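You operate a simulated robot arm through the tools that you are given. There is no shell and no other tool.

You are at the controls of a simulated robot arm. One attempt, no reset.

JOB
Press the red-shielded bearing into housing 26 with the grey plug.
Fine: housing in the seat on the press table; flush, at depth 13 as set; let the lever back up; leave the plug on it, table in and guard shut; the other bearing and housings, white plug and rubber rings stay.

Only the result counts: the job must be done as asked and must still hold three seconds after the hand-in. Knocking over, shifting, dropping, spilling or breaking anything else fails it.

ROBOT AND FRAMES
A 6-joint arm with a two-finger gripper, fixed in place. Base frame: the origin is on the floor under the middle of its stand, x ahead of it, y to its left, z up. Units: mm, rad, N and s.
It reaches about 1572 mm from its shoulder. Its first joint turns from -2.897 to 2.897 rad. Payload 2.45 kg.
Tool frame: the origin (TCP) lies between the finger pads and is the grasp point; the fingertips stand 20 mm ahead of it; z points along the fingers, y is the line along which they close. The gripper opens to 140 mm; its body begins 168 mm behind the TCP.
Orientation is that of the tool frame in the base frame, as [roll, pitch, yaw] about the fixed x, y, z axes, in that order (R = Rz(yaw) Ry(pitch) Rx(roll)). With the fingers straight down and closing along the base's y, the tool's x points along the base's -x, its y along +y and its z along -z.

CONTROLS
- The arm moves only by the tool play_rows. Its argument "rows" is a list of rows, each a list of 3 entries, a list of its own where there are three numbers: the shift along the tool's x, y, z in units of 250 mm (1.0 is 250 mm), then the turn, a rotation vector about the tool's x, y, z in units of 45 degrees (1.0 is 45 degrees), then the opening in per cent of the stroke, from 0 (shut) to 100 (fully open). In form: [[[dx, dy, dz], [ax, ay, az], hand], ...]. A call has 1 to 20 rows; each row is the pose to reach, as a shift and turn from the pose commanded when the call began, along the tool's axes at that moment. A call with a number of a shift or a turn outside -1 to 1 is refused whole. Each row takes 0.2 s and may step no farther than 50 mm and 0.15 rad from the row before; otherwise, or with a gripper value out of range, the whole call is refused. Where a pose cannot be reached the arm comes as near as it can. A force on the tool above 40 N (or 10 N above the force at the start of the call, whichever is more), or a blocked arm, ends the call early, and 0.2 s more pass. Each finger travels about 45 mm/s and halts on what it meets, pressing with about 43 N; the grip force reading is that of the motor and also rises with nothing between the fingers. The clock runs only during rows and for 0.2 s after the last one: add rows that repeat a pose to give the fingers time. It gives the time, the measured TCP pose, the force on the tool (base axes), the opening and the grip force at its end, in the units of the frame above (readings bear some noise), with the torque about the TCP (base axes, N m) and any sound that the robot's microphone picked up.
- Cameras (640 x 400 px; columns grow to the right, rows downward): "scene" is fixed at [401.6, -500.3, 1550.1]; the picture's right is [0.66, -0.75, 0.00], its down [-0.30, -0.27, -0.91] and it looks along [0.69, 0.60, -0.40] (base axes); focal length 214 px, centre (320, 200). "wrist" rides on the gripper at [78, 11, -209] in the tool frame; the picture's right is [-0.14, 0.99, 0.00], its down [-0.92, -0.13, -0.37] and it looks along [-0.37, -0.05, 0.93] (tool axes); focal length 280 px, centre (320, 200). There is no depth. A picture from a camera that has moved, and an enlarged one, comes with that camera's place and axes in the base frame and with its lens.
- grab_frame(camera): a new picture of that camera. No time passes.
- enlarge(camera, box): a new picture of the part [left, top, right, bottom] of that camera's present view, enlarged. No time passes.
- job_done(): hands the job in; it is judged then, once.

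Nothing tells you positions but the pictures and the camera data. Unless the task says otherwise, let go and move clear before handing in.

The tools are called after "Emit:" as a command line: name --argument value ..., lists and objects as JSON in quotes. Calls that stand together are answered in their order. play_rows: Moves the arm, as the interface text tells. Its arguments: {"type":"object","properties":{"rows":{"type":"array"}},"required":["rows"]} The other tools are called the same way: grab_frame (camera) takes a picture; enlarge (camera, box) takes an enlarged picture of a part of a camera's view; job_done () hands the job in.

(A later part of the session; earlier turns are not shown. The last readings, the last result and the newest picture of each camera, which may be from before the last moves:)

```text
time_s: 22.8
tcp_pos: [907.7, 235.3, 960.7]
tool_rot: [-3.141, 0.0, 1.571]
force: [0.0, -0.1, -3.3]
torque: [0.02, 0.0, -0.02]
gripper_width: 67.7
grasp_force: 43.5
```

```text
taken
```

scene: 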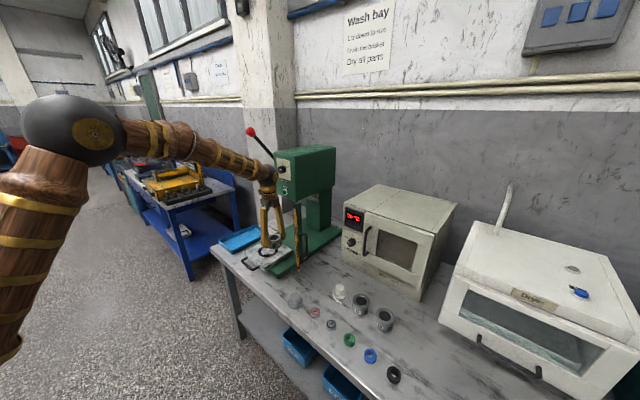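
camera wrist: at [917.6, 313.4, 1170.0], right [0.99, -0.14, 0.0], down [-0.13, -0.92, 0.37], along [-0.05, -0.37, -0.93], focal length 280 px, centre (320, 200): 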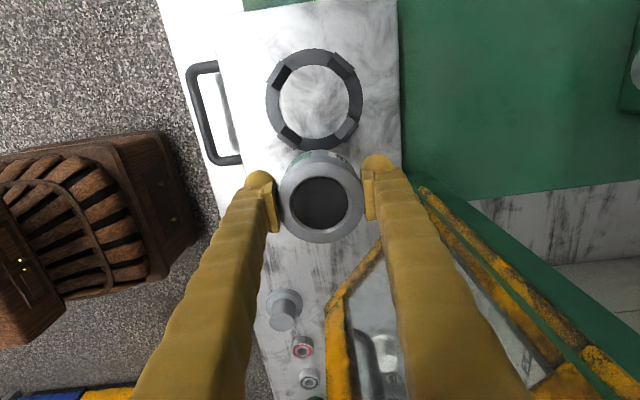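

Emit:
enlarge --camera "wrist" --box '[250, 30, 380, 160]'

Emit:
enlarge --camera "wrist" --box '[260, 140, 380, 260]'

Emit:
enlarge --camera "scene" --box '[230, 120, 350, 280]'

```text
3.08 times, centred on (315, 95) of wrist
camera zoom: at [917.6, 313.4, 1170.0], right [0.99, -0.14, 0.0], down [-0.13, -0.92, 0.37], along [-0.05, -0.37, -0.93], focal length 863 px, centre (335, 523)
```

zoom: 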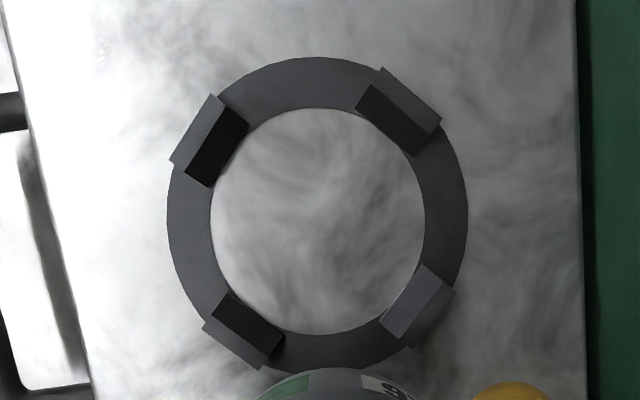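

```text
3.33 times, centred on (320, 200) of wrist
camera zoom: at [917.6, 313.4, 1170.0], right [0.99, -0.14, 0.0], down [-0.13, -0.92, 0.37], along [-0.05, -0.37, -0.93], focal length 935 px, centre (320, 200)
```

zoom: 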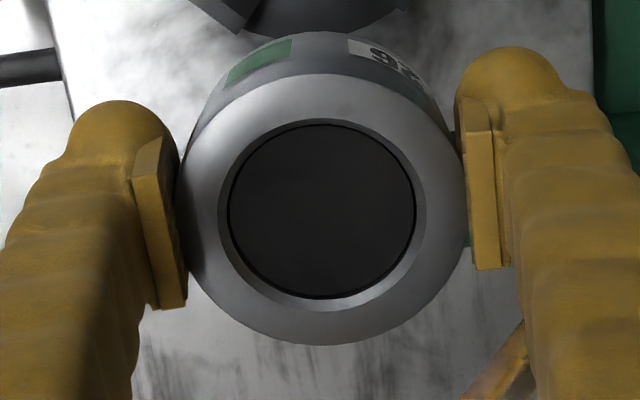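

```text
2.50 times, centred on (290, 200) of scene
camera zoom: at [401.6, -500.3, 1550.1], right [0.66, -0.75, 0.0], down [-0.3, -0.27, -0.91], along [0.69, 0.6, -0.4], focal length 536 px, centre (395, 200)
```

zoom: 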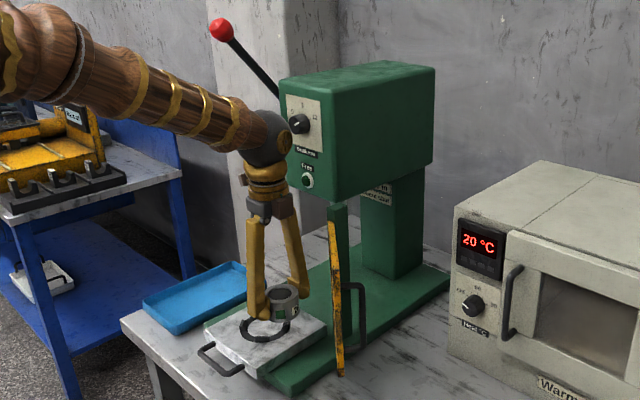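

Emit:
enlarge --camera "scene" --box '[254, 222, 294, 252]'

```text
13.33 times, centred on (274, 237) of scene
camera zoom: at [401.6, -500.3, 1550.1], right [0.66, -0.75, 0.0], down [-0.3, -0.27, -0.91], along [0.69, 0.6, -0.4], focal length 2860 px, centre (933, -293)
```

zoom: 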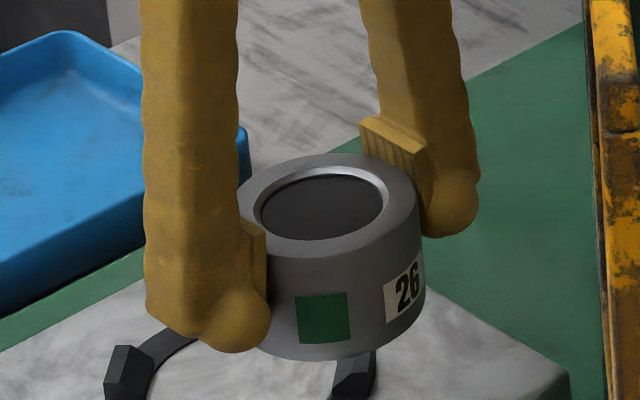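

Housing height comes out near 43 mm with its bottom 26 mm below the TCP, and the seat centre at about (910, 298.6), ring top near 862. I'll move over the seat and lower part-way, then check alignment.

Emit:
play_rows --rows '[[[0.13, 0.004, 0], [0, 0, 0], 35], [[0.253, 0.007, 0.0], [0, 0, 0], 35], [[0.253, 0.007, 0.1], [0, 0, 0], 35], [[0.253, 0.007, 0.18], [0, 0, 0], 35], [[0.253, 0.007, 0.18], [0, 0, 0], 35]]'

Emit:
grab_frame --camera "wrist"

Emit:
enlarge --camera "scene" --box '[240, 225, 300, 270]'

```text
time_s: 24.0
tcp_pos: [908.0, 298.1, 916.3]
tool_rot: [3.141, 0.0, 1.57]
force: [0.6, -0.4, -2.4]
torque: [0.0, 0.02, -0.01]
gripper_width: 68.0
grasp_force: 43.0
```

```text
taken
camera wrist: at [919.7, 376.6, 1126.0], right [0.99, -0.14, 0.0], down [-0.13, -0.92, 0.37], along [-0.05, -0.37, -0.93], focal length 280 px, centre (320, 200)
```

wrist: 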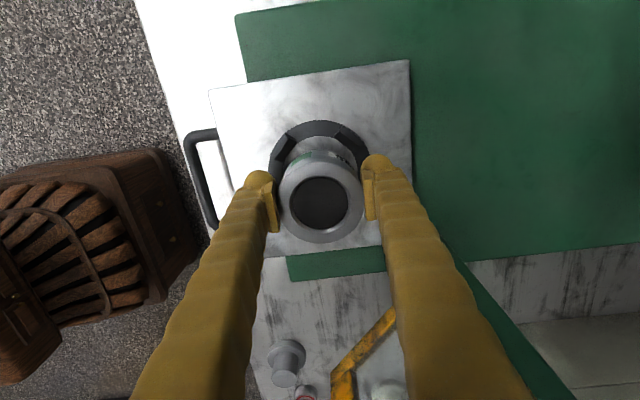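

```text
8.89 times, centred on (270, 248) of scene
camera zoom: at [401.6, -500.3, 1550.1], right [0.66, -0.75, 0.0], down [-0.3, -0.27, -0.91], along [0.69, 0.6, -0.4], focal length 1906 px, centre (764, -222)
```

zoom: 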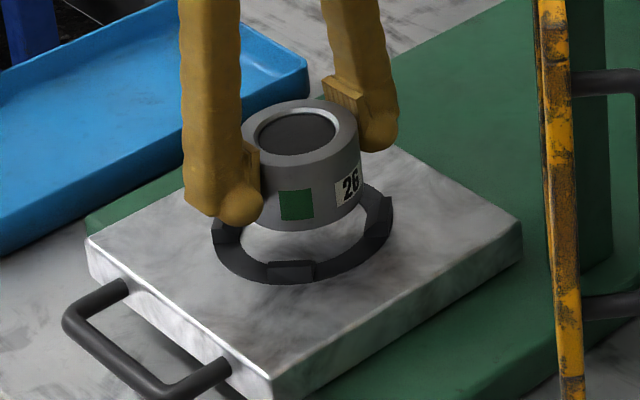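

Emit:
enlarge --camera "wrist" --box '[250, 100, 390, 250]'

```text
2.67 times, centred on (320, 175) of wrist
camera zoom: at [919.7, 376.6, 1126.0], right [0.99, -0.14, 0.0], down [-0.13, -0.92, 0.37], along [-0.05, -0.37, -0.93], focal length 748 px, centre (320, 267)
```

zoom: 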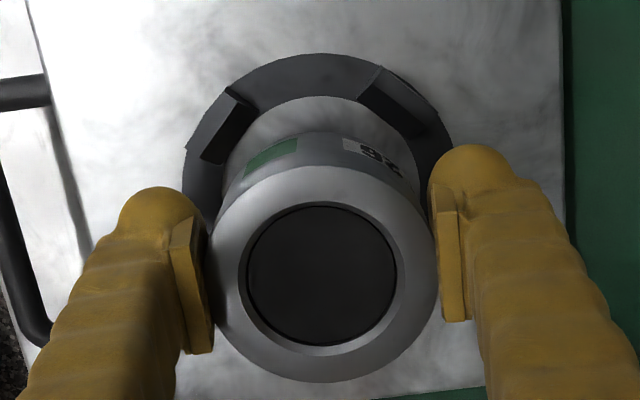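

Alignment looks good to about 1 mm. I'll lower to just above the seat.

Emit:
play_rows --rows '[[[0.004, 0, 0.04], [0, 0, 0], 35], [[0.004, 0, 0.08], [0, 0, 0], 35], [[0.004, 0, 0.105], [0, 0, 0], 35], [[0.004, 0, 0.105], [0, 0, 0], 35]]'

Emit:
enlarge --camera "scene" --box '[245, 230, 295, 265]'

Emit:
enlarge --camera "wrist" --box '[250, 100, 390, 250]'

```text
time_s: 25.0
tcp_pos: [909.8, 300.5, 890.3]
tool_rot: [3.14, 0.002, 1.573]
force: [2.9, 4.5, 24.2]
torque: [-0.25, 0.26, 0.06]
gripper_width: 67.7
grasp_force: 42.8
```

```text
11.43 times, centred on (270, 248) of scene
camera zoom: at [401.6, -500.3, 1550.1], right [0.66, -0.75, 0.0], down [-0.3, -0.27, -0.91], along [0.69, 0.6, -0.4], focal length 2451 px, centre (891, -343)
```

zoom: 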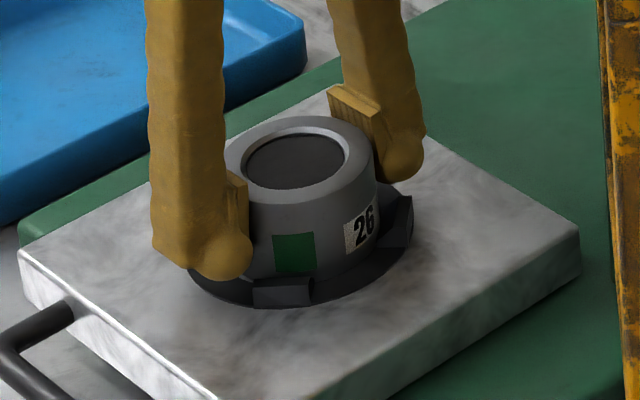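

```text
2.67 times, centred on (320, 175) of wrist
camera zoom: at [919.7, 377.4, 1100.9], right [0.99, -0.14, 0.0], down [-0.13, -0.92, 0.37], along [-0.05, -0.36, -0.93], focal length 748 px, centre (320, 267)
```

zoom: 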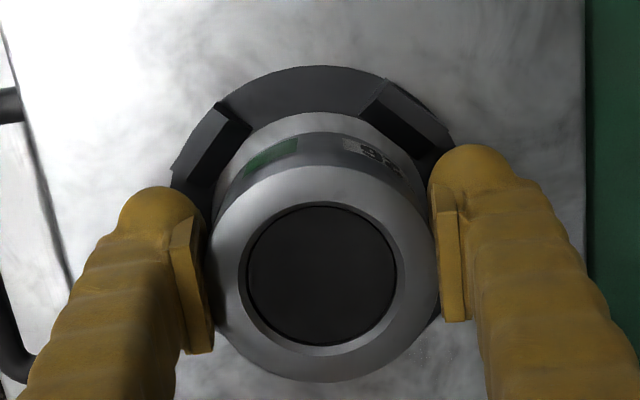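

Contact at TCP z 890 with a sideways push towards +y, so the housing is touching a guide slope or the floor of the seat. I'll ease up, shift a little towards +y and lower again.

Emit:
play_rows --rows '[[[0, 0, -0.012], [0, 0, 0], 35], [[0.007, 0, -0.012], [0, 0, 0], 35], [[0.007, 0, -0.012], [0, 0, 0], 35]]'

Emit:
play_rows --rows '[[[0, 0, 0.004], [0, 0, 0], 35], [[0, 0, 0.008], [0, 0, 0], 35], [[0, 0, 0.008], [0, 0, 0], 35]]'

```text
time_s: 25.8
tcp_pos: [908.5, 300.4, 891.1]
tool_rot: [-3.139, 0.0, 1.571]
force: [-0.1, -0.2, -3.1]
torque: [-0.02, -0.01, 0.0]
gripper_width: 67.8
grasp_force: 42.7
```

```text
time_s: 26.6
tcp_pos: [908.3, 301.4, 890.9]
tool_rot: [3.141, 0.0, 1.571]
force: [-1.3, -2.9, 12.4]
torque: [-0.13, 0.28, 0.04]
gripper_width: 68.0
grasp_force: 43.0
```

Emit:
enlarge --camera "scene" --box '[250, 235, 290, 262]'

Emit:
enlarge --camera "wrist" --box '[270, 110, 370, 170]'

```text
14.81 times, centred on (270, 248) of scene
camera zoom: at [401.6, -500.3, 1550.1], right [0.66, -0.75, 0.0], down [-0.3, -0.27, -0.91], along [0.69, 0.6, -0.4], focal length 3177 px, centre (1061, -518)
```

zoom: 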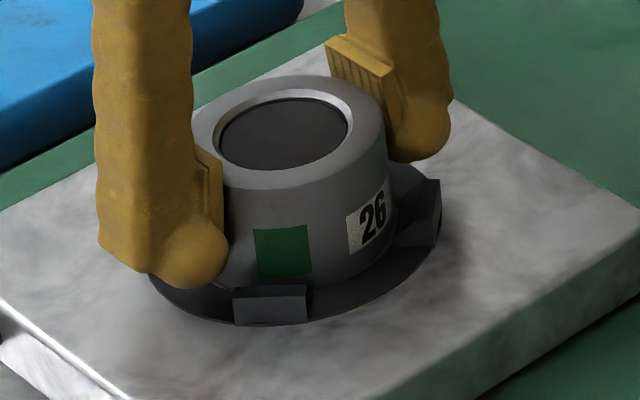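

```text
6.40 times, centred on (320, 140) of wrist
camera zoom: at [919.5, 379.2, 1100.9], right [0.99, -0.14, 0.0], down [-0.13, -0.92, 0.37], along [-0.05, -0.37, -0.93], focal length 1794 px, centre (320, 584)
```

zoom: 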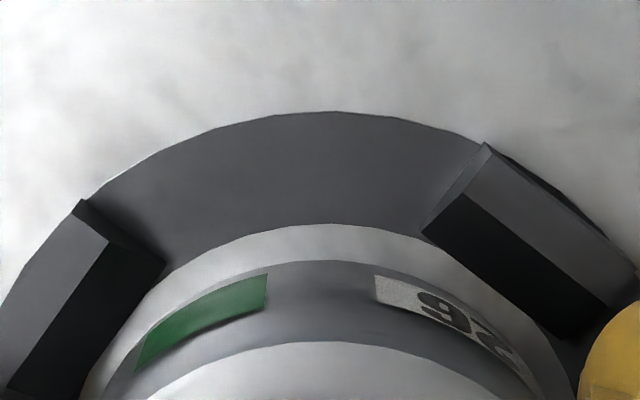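

The housing is aligned within about 1 mm and bottoms out at TCP z ≈ 890.7 both times, so it appears to be on the seat floor. I'll relieve the load, then open the fingers.

Emit:
play_rows --rows '[[[0, 0, -0.004], [0, 0, 0], 35], [[0, 0, -0.004], [0, 0, 0], 35]]'

Emit:
play_rows --rows '[[[0, 0, 0], [0, 0, 0], 50], [[0, 0, 0], [0, 0, 0], 55], [[0, 0, 0], [0, 0, 0], 60], [[0, 0, 0], [0, 0, 0], 62], [[0, 0, 0], [0, 0, 0], 62]]'

Emit:
enlarge --camera "scene" --box '[250, 235, 290, 262]'

Emit:
enlarge --camera "wrist" --box '[250, 100, 390, 250]'

```text
time_s: 27.2
tcp_pos: [909.0, 299.9, 891.0]
tool_rot: [-3.141, 0.0, 1.572]
force: [2.2, -1.6, 5.4]
torque: [-0.04, -0.18, 0.05]
gripper_width: 67.9
grasp_force: 42.5
```

```text
time_s: 28.4
tcp_pos: [908.7, 302.6, 891.4]
tool_rot: [-3.14, 0.001, 1.571]
force: [-0.1, -0.2, -0.1]
torque: [-0.01, 0.0, -0.05]
gripper_width: 86.6
grasp_force: 0.1
```

```text
14.81 times, centred on (270, 248) of scene
camera zoom: at [401.6, -500.3, 1550.1], right [0.66, -0.75, 0.0], down [-0.3, -0.27, -0.91], along [0.69, 0.6, -0.4], focal length 3177 px, centre (1061, -518)
```

zoom: 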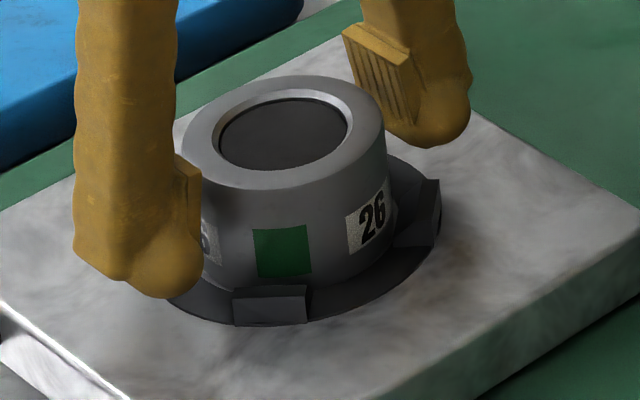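

```text
2.67 times, centred on (320, 175) of wrist
camera zoom: at [919.4, 379.3, 1100.9], right [0.99, -0.14, 0.0], down [-0.13, -0.92, 0.37], along [-0.05, -0.37, -0.93], focal length 748 px, centre (320, 267)
```

zoom: 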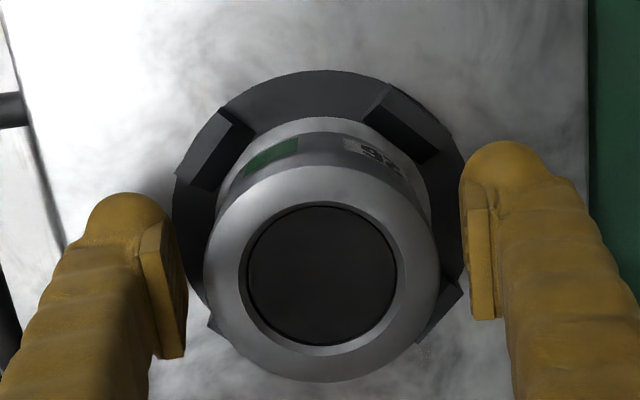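

The housing stayed put as the fingers opened. I'll rise clear and take a look at how it sits.

Emit:
play_rows --rows '[[[0, 0, -0.1], [0, 0, 0], 62], [[0, 0, -0.2], [0, 0, 0], 62], [[0, 0, -0.3], [0, 0, 0], 62]]'

Emit:
enlarge --camera "scene" --box '[250, 235, 290, 262]'

Emit:
enlarge --camera "wrist" --box '[250, 60, 390, 210]'

```text
time_s: 29.2
tcp_pos: [908.4, 301.9, 966.9]
tool_rot: [3.142, 0.0, 1.57]
force: [0.6, 0.4, -0.1]
torque: [0.04, 0.03, 0.02]
gripper_width: 87.0
grasp_force: 0.1
```

```text
14.81 times, centred on (270, 248) of scene
camera zoom: at [401.6, -500.3, 1550.1], right [0.66, -0.75, 0.0], down [-0.3, -0.27, -0.91], along [0.69, 0.6, -0.4], focal length 3177 px, centre (1061, -518)
```

zoom: 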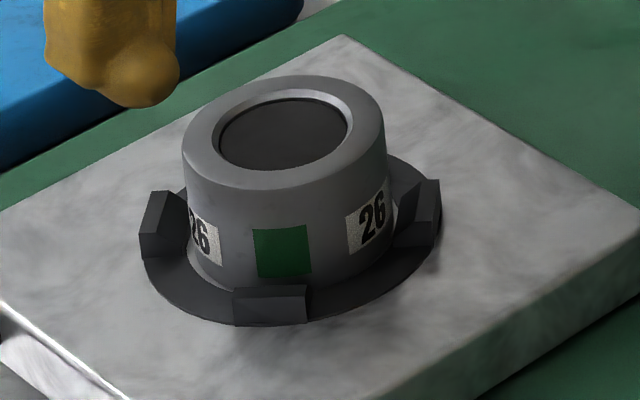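

```text
2.67 times, centred on (320, 135) of wrist
camera zoom: at [919.6, 379.0, 1176.2], right [0.99, -0.14, 0.0], down [-0.13, -0.92, 0.37], along [-0.05, -0.37, -0.93], focal length 748 px, centre (320, 373)
```

zoom: 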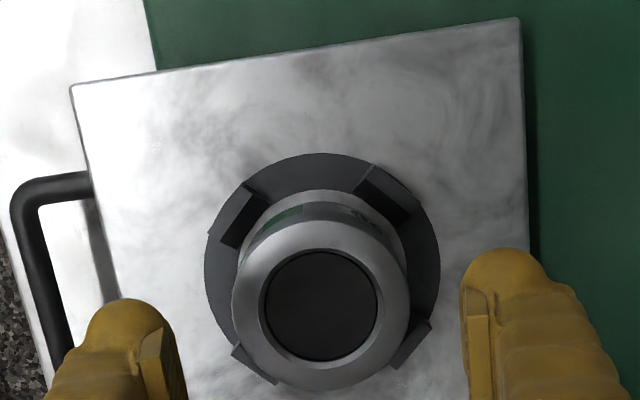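

The housing sits level inside the ring between all four lugs, with its axis near (908.6, 298.7). Next is the red bearing, so I'll retreat the same way and go look at it from above.

Emit:
play_rows --rows '[[[0, -0.15, -0.05], [0, 0, 0], 62], [[0, -0.3, -0.1], [0, 0, 0], 62], [[0, -0.45, -0.12], [0, 0, 0], 62], [[0, -0.6, -0.12], [0, 0, 0], 62], [[0, -0.74, -0.12], [0, 0, 0], 62]]'

Emit:
play_rows --rows '[[[-0.17, 0, 0], [0, 0, 0], 62], [[-0.34, 0, 0], [0, 0, 0], 62], [[-0.51, 0, 0], [0, 0, 0], 62], [[-0.68, 0, 0], [0, 0, 0], 62], [[-0.85, 0, 0], [0, 0, 0], 62], [[-1.0, 0, 0], [0, 0, 0], 62]]'

Emit:
play_rows --rows '[[[-0.19, 0, 0], [0, 0, 0], 62], [[-0.38, 0.0, 0], [0, 0, 0], 62], [[-0.5, 0.12, 0], [0, 0, 0], 62], [[-0.612, 0.27, 0], [0, 0, 0], 62], [[-0.612, 0.43, 0], [0, 0, 0], 62], [[-0.612, 0.43, 0], [0, 0, 0], 62]]'

Emit:
grab_frame --camera "wrist"

```text
time_s: 30.4
tcp_pos: [724.9, 302.1, 995.1]
tool_rot: [-3.14, 0.001, 1.57]
force: [-1.0, 0.8, -0.2]
torque: [0.01, 0.04, 0.01]
gripper_width: 86.6
grasp_force: 0.1
```

```text
time_s: 31.8
tcp_pos: [724.1, 50.9, 998.5]
tool_rot: [-3.141, 0.001, 1.572]
force: [0.7, -0.5, 0.3]
torque: [0.04, -0.02, -0.04]
gripper_width: 86.6
grasp_force: 0.0
```

```text
time_s: 33.2
tcp_pos: [832.5, -103.6, 996.0]
tool_rot: [3.141, 0.001, 1.57]
force: [-0.5, 0.4, -0.3]
torque: [0.03, -0.03, 0.0]
gripper_width: 86.6
grasp_force: 0.0
```

```text
taken
camera wrist: at [841.4, -25.4, 1205.5], right [0.99, -0.14, 0.0], down [-0.13, -0.92, 0.37], along [-0.05, -0.37, -0.93], focal length 280 px, centre (320, 200)
```

wrist: 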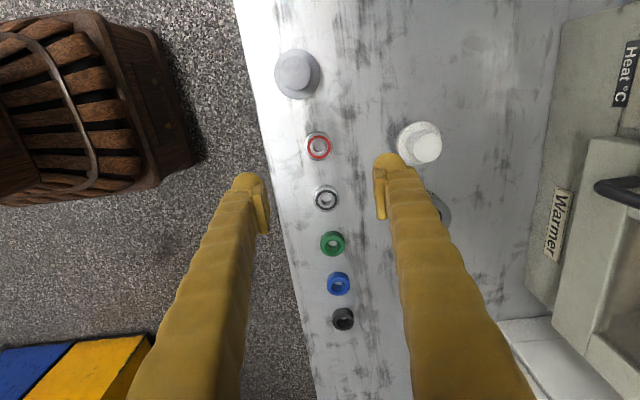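

Emit:
enlarge --camera "wrist" --box '[260, 40, 360, 160]'

Emit:
enlarge --camera "wrist" --box '[295, 125, 345, 165]'

Emit:
enlarge --camera "scene" --box '[280, 285, 350, 335]'

```text
3.33 times, centred on (310, 100) of wrist
camera zoom: at [841.4, -25.4, 1205.5], right [0.99, -0.14, 0.0], down [-0.13, -0.92, 0.37], along [-0.05, -0.37, -0.93], focal length 935 px, centre (353, 533)
```

zoom: 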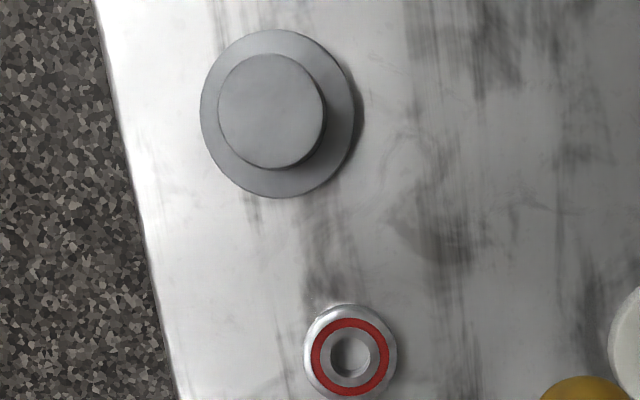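

```text
10.00 times, centred on (320, 145) of wrist
camera zoom: at [841.4, -25.4, 1205.5], right [0.99, -0.14, 0.0], down [-0.13, -0.92, 0.37], along [-0.05, -0.37, -0.93], focal length 2804 px, centre (320, 750)
```

zoom: 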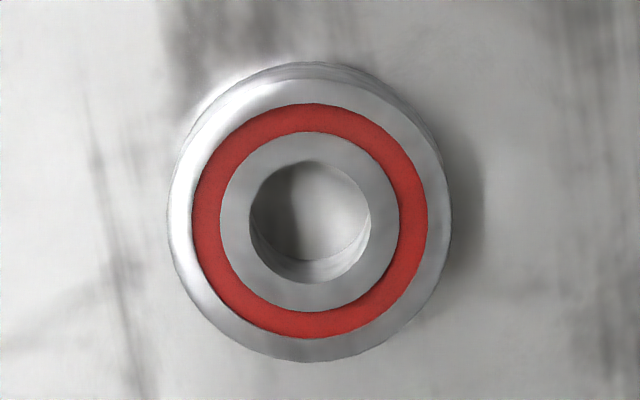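

```text
8.00 times, centred on (315, 310) of scene
camera zoom: at [401.6, -500.3, 1550.1], right [0.66, -0.75, 0.0], down [-0.3, -0.27, -0.91], along [0.69, 0.6, -0.4], focal length 1716 px, centre (360, -680)
```

zoom: 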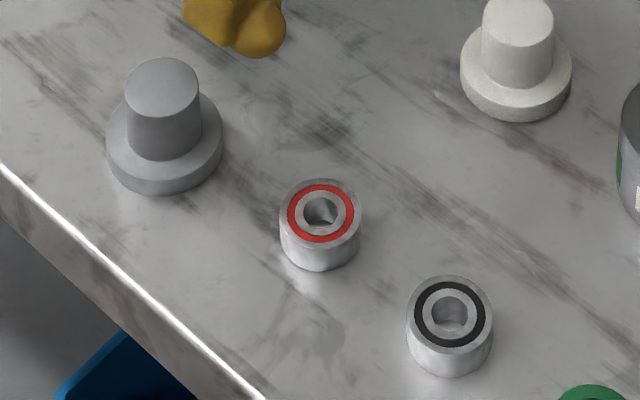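

The red bearing is at about (829.3, -101.1), OD about 39–40, and the grey plug stands at about (815, -6). I'll centre over the bearing, narrow the fingers and go down.

Emit:
play_rows --rows '[[[0.009, -0.0044, 0.0], [0, 0, 0], 55], [[0.009, -0.0044, 0.15], [0, 0, 0], 50], [[0.009, -0.0044, 0.3], [0, 0, 0], 50], [[0.009, -0.0044, 0.45], [0, 0, 0], 50], [[0.009, -0.0044, 0.54], [0, 0, 0], 50], [[0.009, -0.0044, 0.54], [0, 0, 0], 50]]'

Emit:
grab_frame --camera "wrist"

Emit:
enlarge --camera "scene" --box '[280, 285, 350, 335]'

```text
time_s: 34.6
tcp_pos: [830.7, -101.2, 861.3]
tool_rot: [3.141, 0.0, 1.572]
force: [0.6, 1.1, 1.3]
torque: [-0.04, 0.01, -0.01]
gripper_width: 69.6
grasp_force: 0.1
```

```text
taken
camera wrist: at [840.7, -22.1, 1071.3], right [0.99, -0.14, 0.0], down [-0.13, -0.92, 0.37], along [-0.05, -0.37, -0.93], focal length 280 px, centre (320, 200)
```

wrist: 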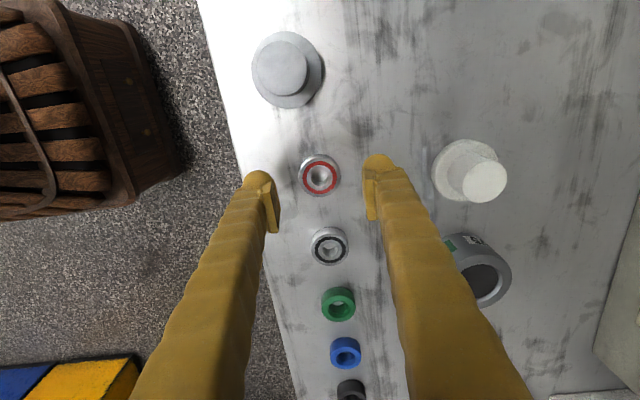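

```text
8.00 times, centred on (315, 310) of scene
camera zoom: at [401.6, -500.3, 1550.1], right [0.66, -0.75, 0.0], down [-0.3, -0.27, -0.91], along [0.69, 0.6, -0.4], focal length 1716 px, centre (360, -680)
```

zoom: 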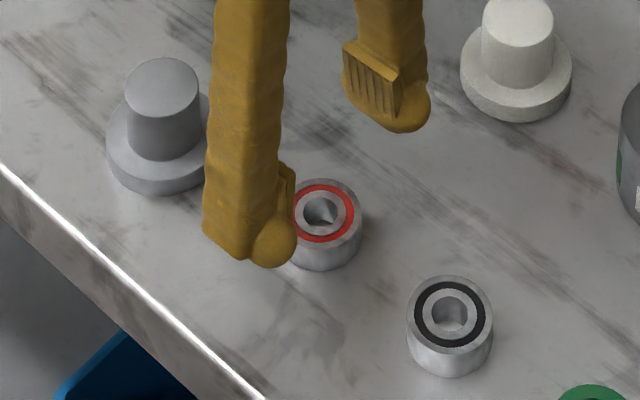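

Emit:
enlarge --camera "wrist" --box '[285, 145, 355, 205]'

```text
6.67 times, centred on (320, 175) of wrist
camera zoom: at [840.7, -22.1, 1071.3], right [0.99, -0.14, 0.0], down [-0.13, -0.92, 0.37], along [-0.05, -0.37, -0.93], focal length 1869 px, centre (320, 367)
```

zoom: 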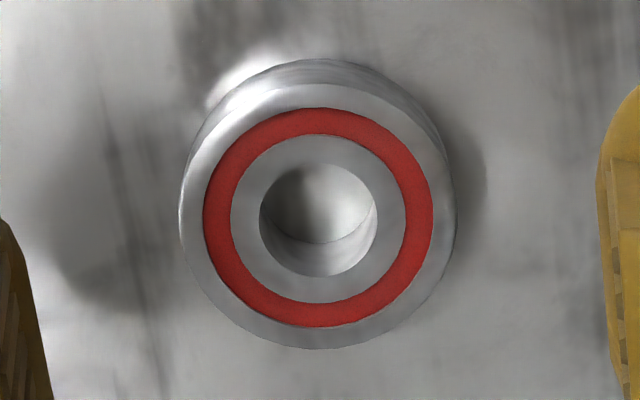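

Well centred (bearing axis ≈ (829.6, -100.0)). Going down around it and gripping.

Emit:
play_rows --rows '[[[0, 0, 0.07], [0, 0, 0], 50], [[0, 0, 0.13], [0, 0, 0], 50], [[0, 0, 0.138], [0, 0, 0], 50]]'

Emit:
play_rows --rows '[[[0, 0, 0], [0, 0, 0], 40], [[0, 0, 0], [0, 0, 0], 30], [[0, 0, 0], [0, 0, 0], 20], [[0, 0, 0], [0, 0, 0], 15], [[0, 0, 0], [0, 0, 0], 15], [[0, 0, 0], [0, 0, 0], 15]]'

Emit:
enlarge --camera "wrist" --box '[270, 140, 370, 240]'

Emit:
enlarge --camera "scene" --box '[290, 290, 340, 325]'

```text
time_s: 35.4
tcp_pos: [831.3, -98.0, 825.9]
tool_rot: [3.141, 0.0, 1.57]
force: [-0.1, 0.7, 0.4]
torque: [0.0, -0.04, 0.01]
gripper_width: 70.2
grasp_force: 0.0
```

```text
time_s: 36.3
tcp_pos: [830.4, -99.6, 834.6]
tool_rot: [3.135, 0.0, 1.57]
force: [-24.6, 1.1, 81.1]
torque: [0.07, 1.76, 0.0]
gripper_width: 23.0
grasp_force: 16.9
stopped in row 4: the force on the tool passed its limit at 50 N (the readings are from after the stop); the commanded pose is now the measured one
```

```text
4.00 times, centred on (320, 190) of wrist
camera zoom: at [840.6, -22.1, 1043.6], right [0.99, -0.14, 0.0], down [-0.13, -0.92, 0.37], along [-0.05, -0.37, -0.93], focal length 1122 px, centre (320, 240)
```

zoom: 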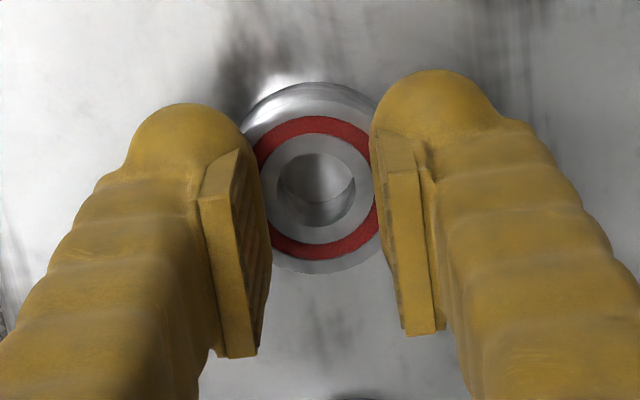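

```text
11.43 times, centred on (315, 308) of scene
camera zoom: at [401.6, -500.3, 1550.1], right [0.66, -0.75, 0.0], down [-0.3, -0.27, -0.91], along [0.69, 0.6, -0.4], focal length 2451 px, centre (377, -1029)
```

zoom: 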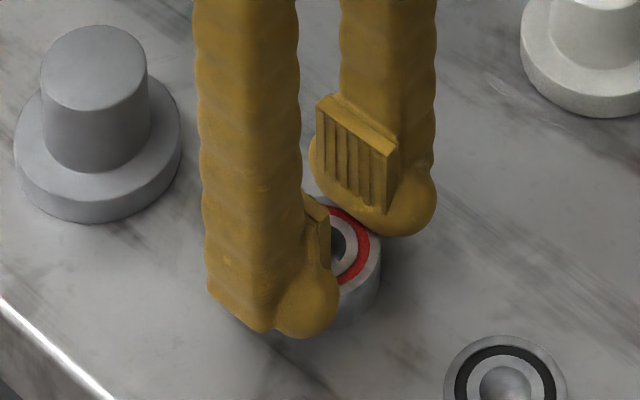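

The fingertips rode up onto the top of the bearing, so it's lower than I estimated (top near 814). I'll lift off gently first, then reopen and check that it hasn't moved.

Emit:
play_rows --rows '[[[0, 0, -0.02], [0, 0, 0], 17], [[0, 0, -0.06], [0, 0, 0], 17], [[0, 0, -0.12], [0, 0, 0], 20]]'

Emit:
play_rows --rows '[[[0, 0, 0], [0, 0, 0], 40], [[0, 0, 0], [0, 0, 0], 50], [[0, 0, 0], [0, 0, 0], 50], [[0, 0, 0], [0, 0, 0], 50]]'

Emit:
grab_frame --camera "wrist"

Emit:
enlarge --camera "wrist" --box '[285, 145, 355, 205]'

Emit:
enlarge --camera "scene" --box '[290, 290, 340, 325]'

```text
time_s: 37.1
tcp_pos: [830.1, -99.9, 858.3]
tool_rot: [-3.141, 0.0, 1.57]
force: [0.0, -0.6, -0.3]
torque: [0.01, 0.01, -0.02]
gripper_width: 28.0
grasp_force: 0.1
```

```text
time_s: 38.1
tcp_pos: [831.1, -99.5, 859.1]
tool_rot: [3.139, -0.001, 1.572]
force: [-0.4, 1.2, -0.5]
torque: [0.03, -0.02, -0.03]
gripper_width: 69.6
grasp_force: 0.0
```

```text
taken
camera wrist: at [840.9, -21.7, 1068.6], right [0.99, -0.14, 0.0], down [-0.13, -0.92, 0.37], along [-0.05, -0.37, -0.93], focal length 280 px, centre (320, 200)
```

wrist: 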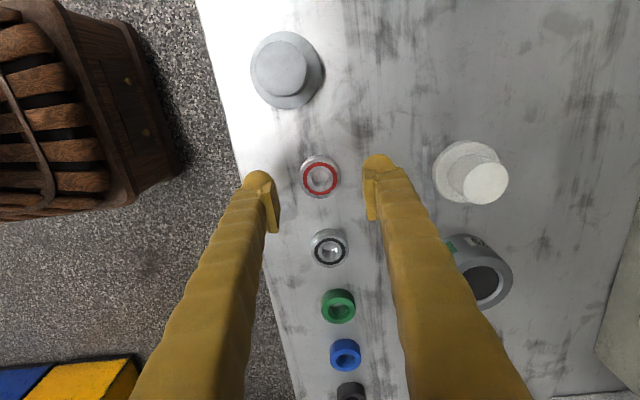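

```text
6.67 times, centred on (320, 175) of wrist
camera zoom: at [840.9, -21.7, 1068.6], right [0.99, -0.14, 0.0], down [-0.13, -0.92, 0.37], along [-0.05, -0.37, -0.93], focal length 1869 px, centre (320, 367)
```

zoom: 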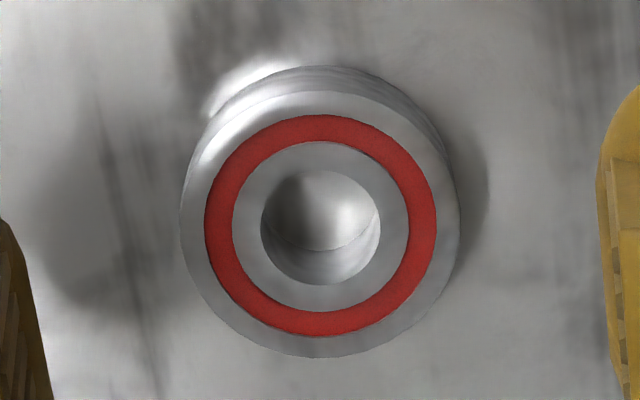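

```text
11.43 times, centred on (315, 308) of scene
camera zoom: at [401.6, -500.3, 1550.1], right [0.66, -0.75, 0.0], down [-0.3, -0.27, -0.91], along [0.69, 0.6, -0.4], focal length 2451 px, centre (377, -1029)
```

zoom: 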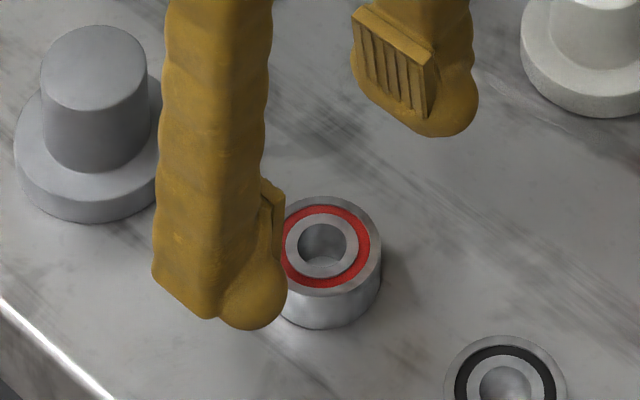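

The bearing stands undisturbed. I'll lower the open fingers beside it in small steps to find the bench surface by touch.

Emit:
play_rows --rows '[[[0, 0, 0.06], [0, 0, 0], 50], [[0, 0, 0.12], [0, 0, 0], 50], [[0, 0, 0.136], [0, 0, 0], 50], [[0, 0, 0.136], [0, 0, 0], 50]]'

Emit:
play_rows --rows '[[[0, 0, 0.006], [0, 0, 0], 50], [[0, 0, 0.012], [0, 0, 0], 50], [[0, 0, 0.012], [0, 0, 0], 50]]'

```text
time_s: 39.1
tcp_pos: [830.7, -100.3, 824.6]
tool_rot: [3.141, 0.0, 1.571]
force: [0.4, 0.2, 0.5]
torque: [0.03, 0.03, 0.0]
gripper_width: 69.8
grasp_force: 0.1
```

```text
time_s: 39.9
tcp_pos: [831.0, -99.1, 822.1]
tool_rot: [3.141, 0.001, 1.57]
force: [0.7, -0.2, -0.1]
torque: [-0.01, 0.02, 0.01]
gripper_width: 69.9
grasp_force: 0.0
```

Emit:
play_rows --rows '[[[0, 0, 0.005], [0, 0, 0], 50], [[0, 0, 0.008], [0, 0, 0], 50], [[0, 0, 0.008], [0, 0, 0], 50]]'

Emit:
enlarge --camera "scene" --box '[290, 290, 340, 325]'

```text
time_s: 40.7
tcp_pos: [830.5, -100.1, 820.4]
tool_rot: [3.141, 0.0, 1.571]
force: [0.4, 0.6, -0.3]
torque: [-0.01, -0.06, -0.01]
gripper_width: 70.1
grasp_force: 0.1
```

```text
11.43 times, centred on (315, 308) of scene
camera zoom: at [401.6, -500.3, 1550.1], right [0.66, -0.75, 0.0], down [-0.3, -0.27, -0.91], along [0.69, 0.6, -0.4], focal length 2451 px, centre (377, -1029)
```

zoom: 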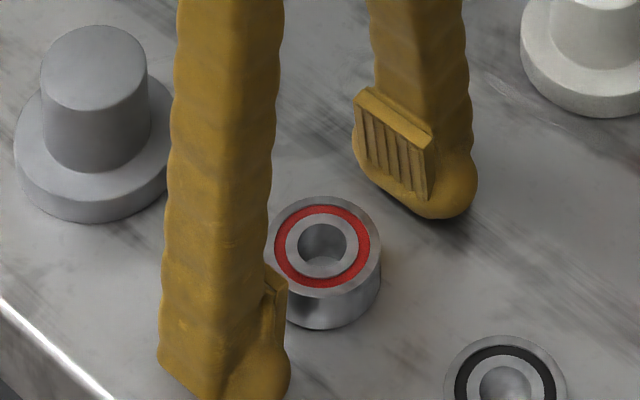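

Emit:
play_rows --rows '[[[0, 0, 0.004], [0, 0, 0], 50], [[0, 0, 0.008], [0, 0, 0], 50], [[0, 0, 0.008], [0, 0, 0], 50]]'

Emit:
play_rows --rows '[[[0, 0, 0.004], [0, 0, 0], 50], [[0, 0, 0.008], [0, 0, 0], 50], [[0, 0, 0.008], [0, 0, 0], 50]]'

```text
time_s: 41.5
tcp_pos: [830.4, -99.4, 818.0]
tool_rot: [3.139, 0.0, 1.572]
force: [-0.3, -0.1, 5.0]
torque: [0.02, 0.21, 0.0]
gripper_width: 70.2
grasp_force: 0.5
```

```text
time_s: 42.2
tcp_pos: [828.7, -99.7, 819.8]
tool_rot: [-3.141, 0.0, 1.571]
force: [-32.4, 0.8, 38.0]
torque: [0.46, 2.1, 0.33]
gripper_width: 55.1
grasp_force: 18.9
stopped in row 3: the force on the tool passed its limit at 42 N (the readings are from after the stop); the commanded pose is now the measured one
```

The bench surface is at about z 798, which is 6 mm lower than I'd assumed. I'll lift off to unload and look before gripping again.

Emit:
play_rows --rows '[[[0, 0, -0.016], [0, 0, 0], 50], [[0, 0, -0.04], [0, 0, 0], 50], [[0, 0, -0.04], [0, 0, 0], 50]]'

Emit:
enlarge --camera "wrist" --box '[250, 130, 390, 250]'

Emit:
enlarge --camera "scene" --box '[290, 290, 340, 325]'

```text
time_s: 43.0
tcp_pos: [831.2, -99.7, 827.5]
tool_rot: [3.139, 0.001, 1.572]
force: [0.8, -0.2, 0.1]
torque: [0.01, 0.0, -0.01]
gripper_width: 70.0
grasp_force: 0.0
```

```text
3.33 times, centred on (320, 190) of wrist
camera zoom: at [841.6, -22.2, 1037.3], right [0.99, -0.14, 0.0], down [-0.13, -0.92, 0.37], along [-0.05, -0.37, -0.93], focal length 935 px, centre (320, 233)
```

zoom: 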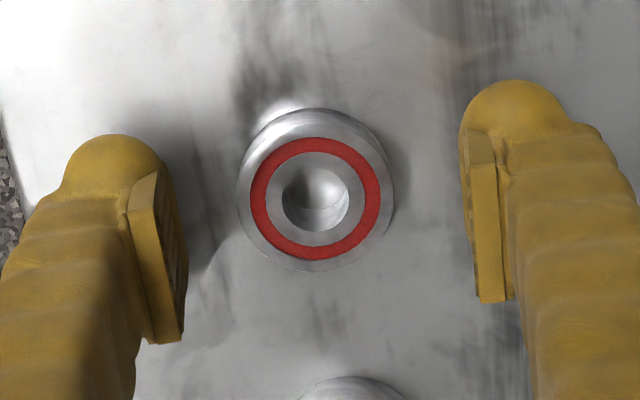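

```text
11.43 times, centred on (315, 308) of scene
camera zoom: at [401.6, -500.3, 1550.1], right [0.66, -0.75, 0.0], down [-0.3, -0.27, -0.91], along [0.69, 0.6, -0.4], focal length 2451 px, centre (377, -1029)
```

zoom: 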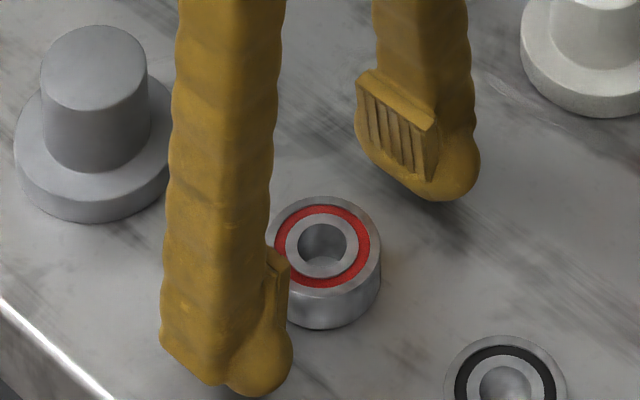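

Touch-off shows the fingers only need to be lower: the bearing is about 13 mm tall (top ≈ 811). I'll recentre, narrow to about 50 mm and go down in small steps.

Emit:
play_rows --rows '[[[-0.006, -0.0056, 0], [0, 0, 0], 45], [[-0.006, -0.0056, 0], [0, 0, 0], 38], [[-0.006, -0.0056, 0], [0, 0, 0], 36], [[-0.006, -0.0056, 0], [0, 0, 0], 36]]'

Emit:
enlarge --camera "wrist" --box '[270, 140, 370, 240]'

Emit:
enlarge --camera "scene" --box '[290, 290, 340, 325]'

```text
time_s: 44.0
tcp_pos: [830.0, -101.2, 827.1]
tool_rot: [3.138, 0.002, 1.571]
force: [0.0, 0.5, 0.2]
torque: [0.0, 0.03, 0.0]
gripper_width: 50.3
grasp_force: 0.0
```

```text
4.00 times, centred on (320, 190) of wrist
camera zoom: at [840.2, -23.5, 1037.4], right [0.99, -0.14, 0.0], down [-0.13, -0.92, 0.37], along [-0.05, -0.37, -0.93], focal length 1122 px, centre (320, 240)
```

zoom: 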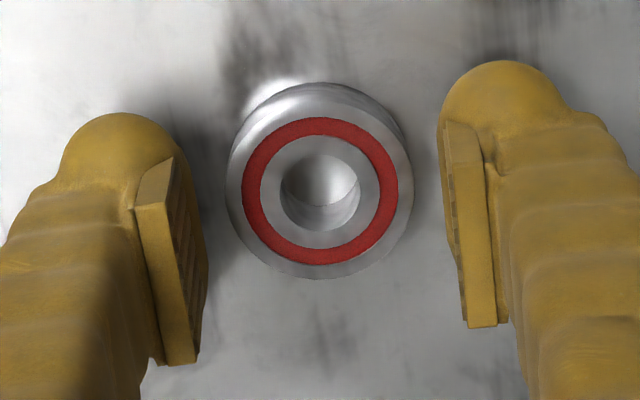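

```text
11.43 times, centred on (315, 308) of scene
camera zoom: at [401.6, -500.3, 1550.1], right [0.66, -0.75, 0.0], down [-0.3, -0.27, -0.91], along [0.69, 0.6, -0.4], focal length 2451 px, centre (377, -1029)
```

zoom: 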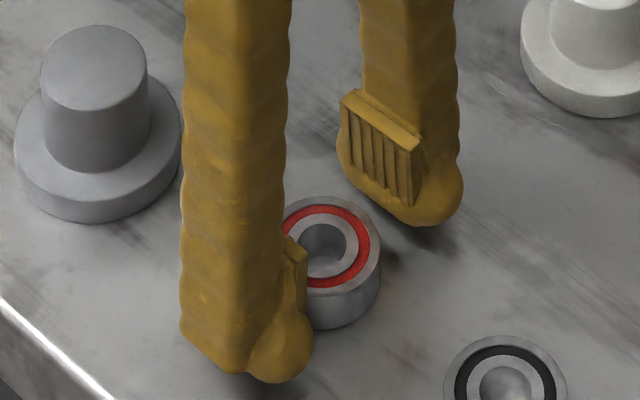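

Emit:
play_rows --rows '[[[0, 0, 0.012], [0, 0, 0], 36], [[0, 0, 0.024], [0, 0, 0], 36], [[0, 0, 0.024], [0, 0, 0], 36]]'

Emit:
play_rows --rows '[[[0, 0, 0.004], [0, 0, 0], 36], [[0, 0, 0.004], [0, 0, 0], 36]]'

```text
time_s: 44.8
tcp_pos: [830.7, -101.7, 822.1]
tool_rot: [3.138, 0.0, 1.57]
force: [0.4, 0.3, -0.5]
torque: [-0.01, 0.01, 0.04]
gripper_width: 50.3
grasp_force: 0.1
```

```text
time_s: 45.4
tcp_pos: [830.8, -101.8, 821.7]
tool_rot: [3.137, 0.001, 1.571]
force: [0.2, 0.5, 0.4]
torque: [0.01, -0.02, 0.0]
gripper_width: 50.4
grasp_force: 0.0
```

Emit:
play_rows --rows '[[[0, 0, 0.004], [0, 0, 0], 36], [[0, 0, 0.004], [0, 0, 0], 36]]'

Emit:
play_rows --rows '[[[0, 0, 0], [0, 0, 0], 33], [[0, 0, 0], [0, 0, 0], 31], [[0, 0, 0], [0, 0, 0], 30]]'

```text
time_s: 46.0
tcp_pos: [830.7, -100.8, 820.5]
tool_rot: [3.139, 0.0, 1.57]
force: [-0.4, 0.5, -0.7]
torque: [0.01, 0.0, -0.03]
gripper_width: 50.4
grasp_force: 0.2
```

```text
time_s: 46.8
tcp_pos: [831.1, -101.5, 819.9]
tool_rot: [3.137, 0.001, 1.571]
force: [0.3, -0.2, 0.2]
torque: [0.01, -0.02, 0.02]
gripper_width: 42.3
grasp_force: 0.1
```

No bench contact. Closing the last millimetres onto the bearing.

Emit:
play_rows --rows '[[[0, 0, 0], [0, 0, 0], 28.5], [[0, 0, 0], [0, 0, 0], 27], [[0, 0, 0], [0, 0, 0], 25], [[0, 0, 0], [0, 0, 0], 25]]'

Emit:
enlarge --camera "wrist" --box '[270, 140, 370, 240]'

```text
time_s: 47.8
tcp_pos: [829.8, -102.0, 819.6]
tool_rot: [3.138, -0.001, 1.572]
force: [-0.1, 1.0, 0.2]
torque: [0.01, 0.0, -0.03]
gripper_width: 38.1
grasp_force: 42.7
```

```text
4.00 times, centred on (320, 190) of wrist
camera zoom: at [840.2, -23.3, 1029.8], right [0.99, -0.14, 0.0], down [-0.13, -0.92, 0.37], along [-0.05, -0.37, -0.93], focal length 1122 px, centre (320, 240)
```

zoom: 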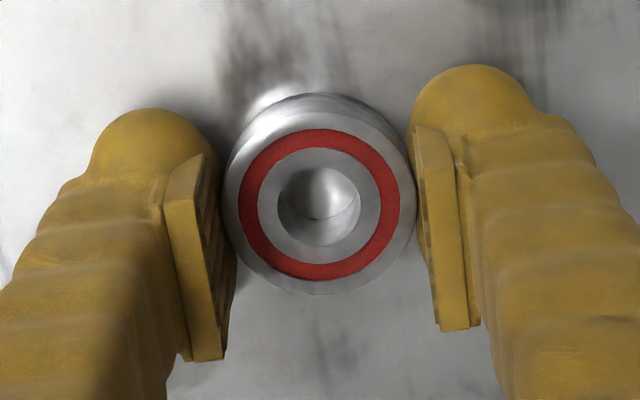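

Gripped firmly (38 mm, 43 N) with no rise. Lifting slowly and checking that it comes up level.

Emit:
play_rows --rows '[[[0, 0, -0.02], [0, 0, 0], 25], [[0, 0, -0.06], [0, 0, 0], 25], [[0, 0, -0.12], [0, 0, 0], 25], [[0, 0, -0.12], [0, 0, 0], 25]]'

Emit:
enlarge --camera "wrist" --box '[270, 140, 370, 240]'

Emit:
enlarge --camera "scene" --box '[290, 280, 340, 315]'

```text
time_s: 48.8
tcp_pos: [829.9, -102.3, 849.7]
tool_rot: [3.138, 0.0, 1.57]
force: [0.4, -0.2, -0.6]
torque: [-0.02, -0.01, 0.01]
gripper_width: 37.7
grasp_force: 43.2
```

```text
4.00 times, centred on (320, 190) of wrist
camera zoom: at [839.5, -23.3, 1059.8], right [0.99, -0.14, 0.0], down [-0.13, -0.92, 0.37], along [-0.05, -0.37, -0.93], focal length 1122 px, centre (320, 240)
```

zoom: 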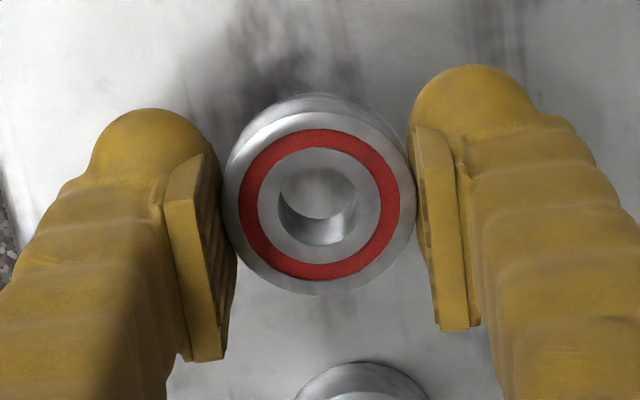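

```text
11.43 times, centred on (315, 298) of scene
camera zoom: at [401.6, -500.3, 1550.1], right [0.66, -0.75, 0.0], down [-0.3, -0.27, -0.91], along [0.69, 0.6, -0.4], focal length 2451 px, centre (377, -914)
```

zoom: 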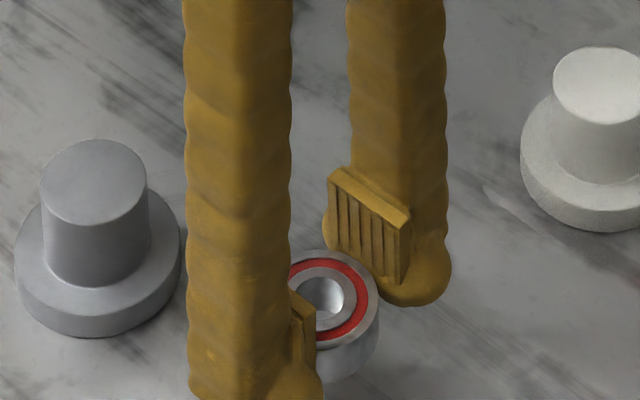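

The bearing is held level and centred between the fingertips. I'll carry it back around the front of the guard and first look straight down at the seated housing to fix its axis exactly.

Emit:
play_rows --rows '[[[0, -0.05, -0.15], [0, 0, 0], 25], [[0, -0.12, -0.3], [0, 0, 0], 25], [[0, -0.22, -0.45], [0, 0, 0], 25], [[0, -0.32, -0.6], [0, 0, 0], 25], [[0, -0.42, -0.6], [0, 0, 0], 25]]'

Emit:
play_rows --rows '[[[0.17, 0, 0], [0, 0, 0], 25], [[0.34, 0, 0], [0, 0, 0], 25], [[0.51, 0, 0], [0, 0, 0], 25], [[0.68, 0, 0], [0, 0, 0], 25], [[0.85, 0, 0], [0, 0, 0], 25], [[1.0, 0, 0], [0, 0, 0], 25]]'

Emit:
play_rows --rows '[[[0.15, 0.0, 0], [0, 0, 0], 25], [[0.3, 0.1, 0], [0, 0, 0], 25], [[0.3, 0.28, 0], [0, 0, 0], 25], [[0.3, 0.46, 0], [0, 0, 0], 25], [[0.3, 0.62, 0], [0, 0, 0], 25], [[0.3, 0.69, 0], [0, 0, 0], 25], [[0.3, 0.69, 0], [0, 0, 0], 25]]'

Emit:
grab_frame --camera "wrist"

Emit:
enlarge --camera "wrist" --box '[260, 40, 380, 140]'

```text
time_s: 50.0
tcp_pos: [723.7, -101.4, 999.1]
tool_rot: [3.139, -0.001, 1.571]
force: [0.8, -1.1, -1.5]
torque: [0.01, 0.04, -0.01]
gripper_width: 38.3
grasp_force: 42.9
```

```text
time_s: 51.4
tcp_pos: [724.1, 149.7, 1000.9]
tool_rot: [3.14, -0.002, 1.57]
force: [-0.4, -0.4, -1.3]
torque: [-0.01, 0.0, 0.04]
gripper_width: 38.1
grasp_force: 42.9
```

```text
time_s: 53.0
tcp_pos: [896.9, 224.4, 999.4]
tool_rot: [3.138, 0.001, 1.569]
force: [0.1, -0.2, -1.0]
torque: [0.0, 0.0, -0.02]
gripper_width: 38.1
grasp_force: 43.0
```

```text
taken
camera wrist: at [906.7, 301.9, 1209.5], right [0.99, -0.14, 0.0], down [-0.13, -0.92, 0.37], along [-0.05, -0.37, -0.93], focal length 280 px, centre (320, 200)
```

wrist: 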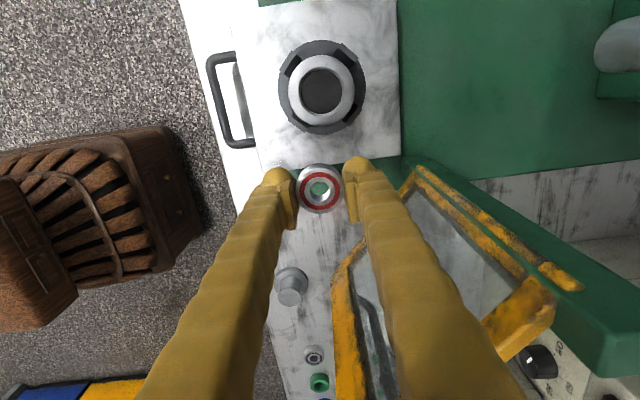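

```text
4.00 times, centred on (320, 90) of wrist
camera zoom: at [906.7, 301.9, 1209.5], right [0.99, -0.14, 0.0], down [-0.13, -0.92, 0.37], along [-0.05, -0.37, -0.93], focal length 1122 px, centre (320, 640)
```

zoom: 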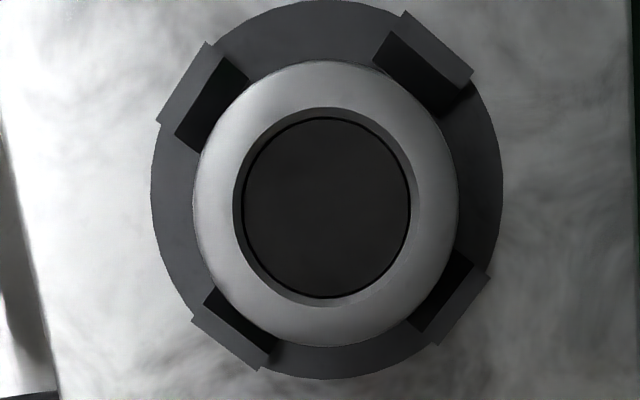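

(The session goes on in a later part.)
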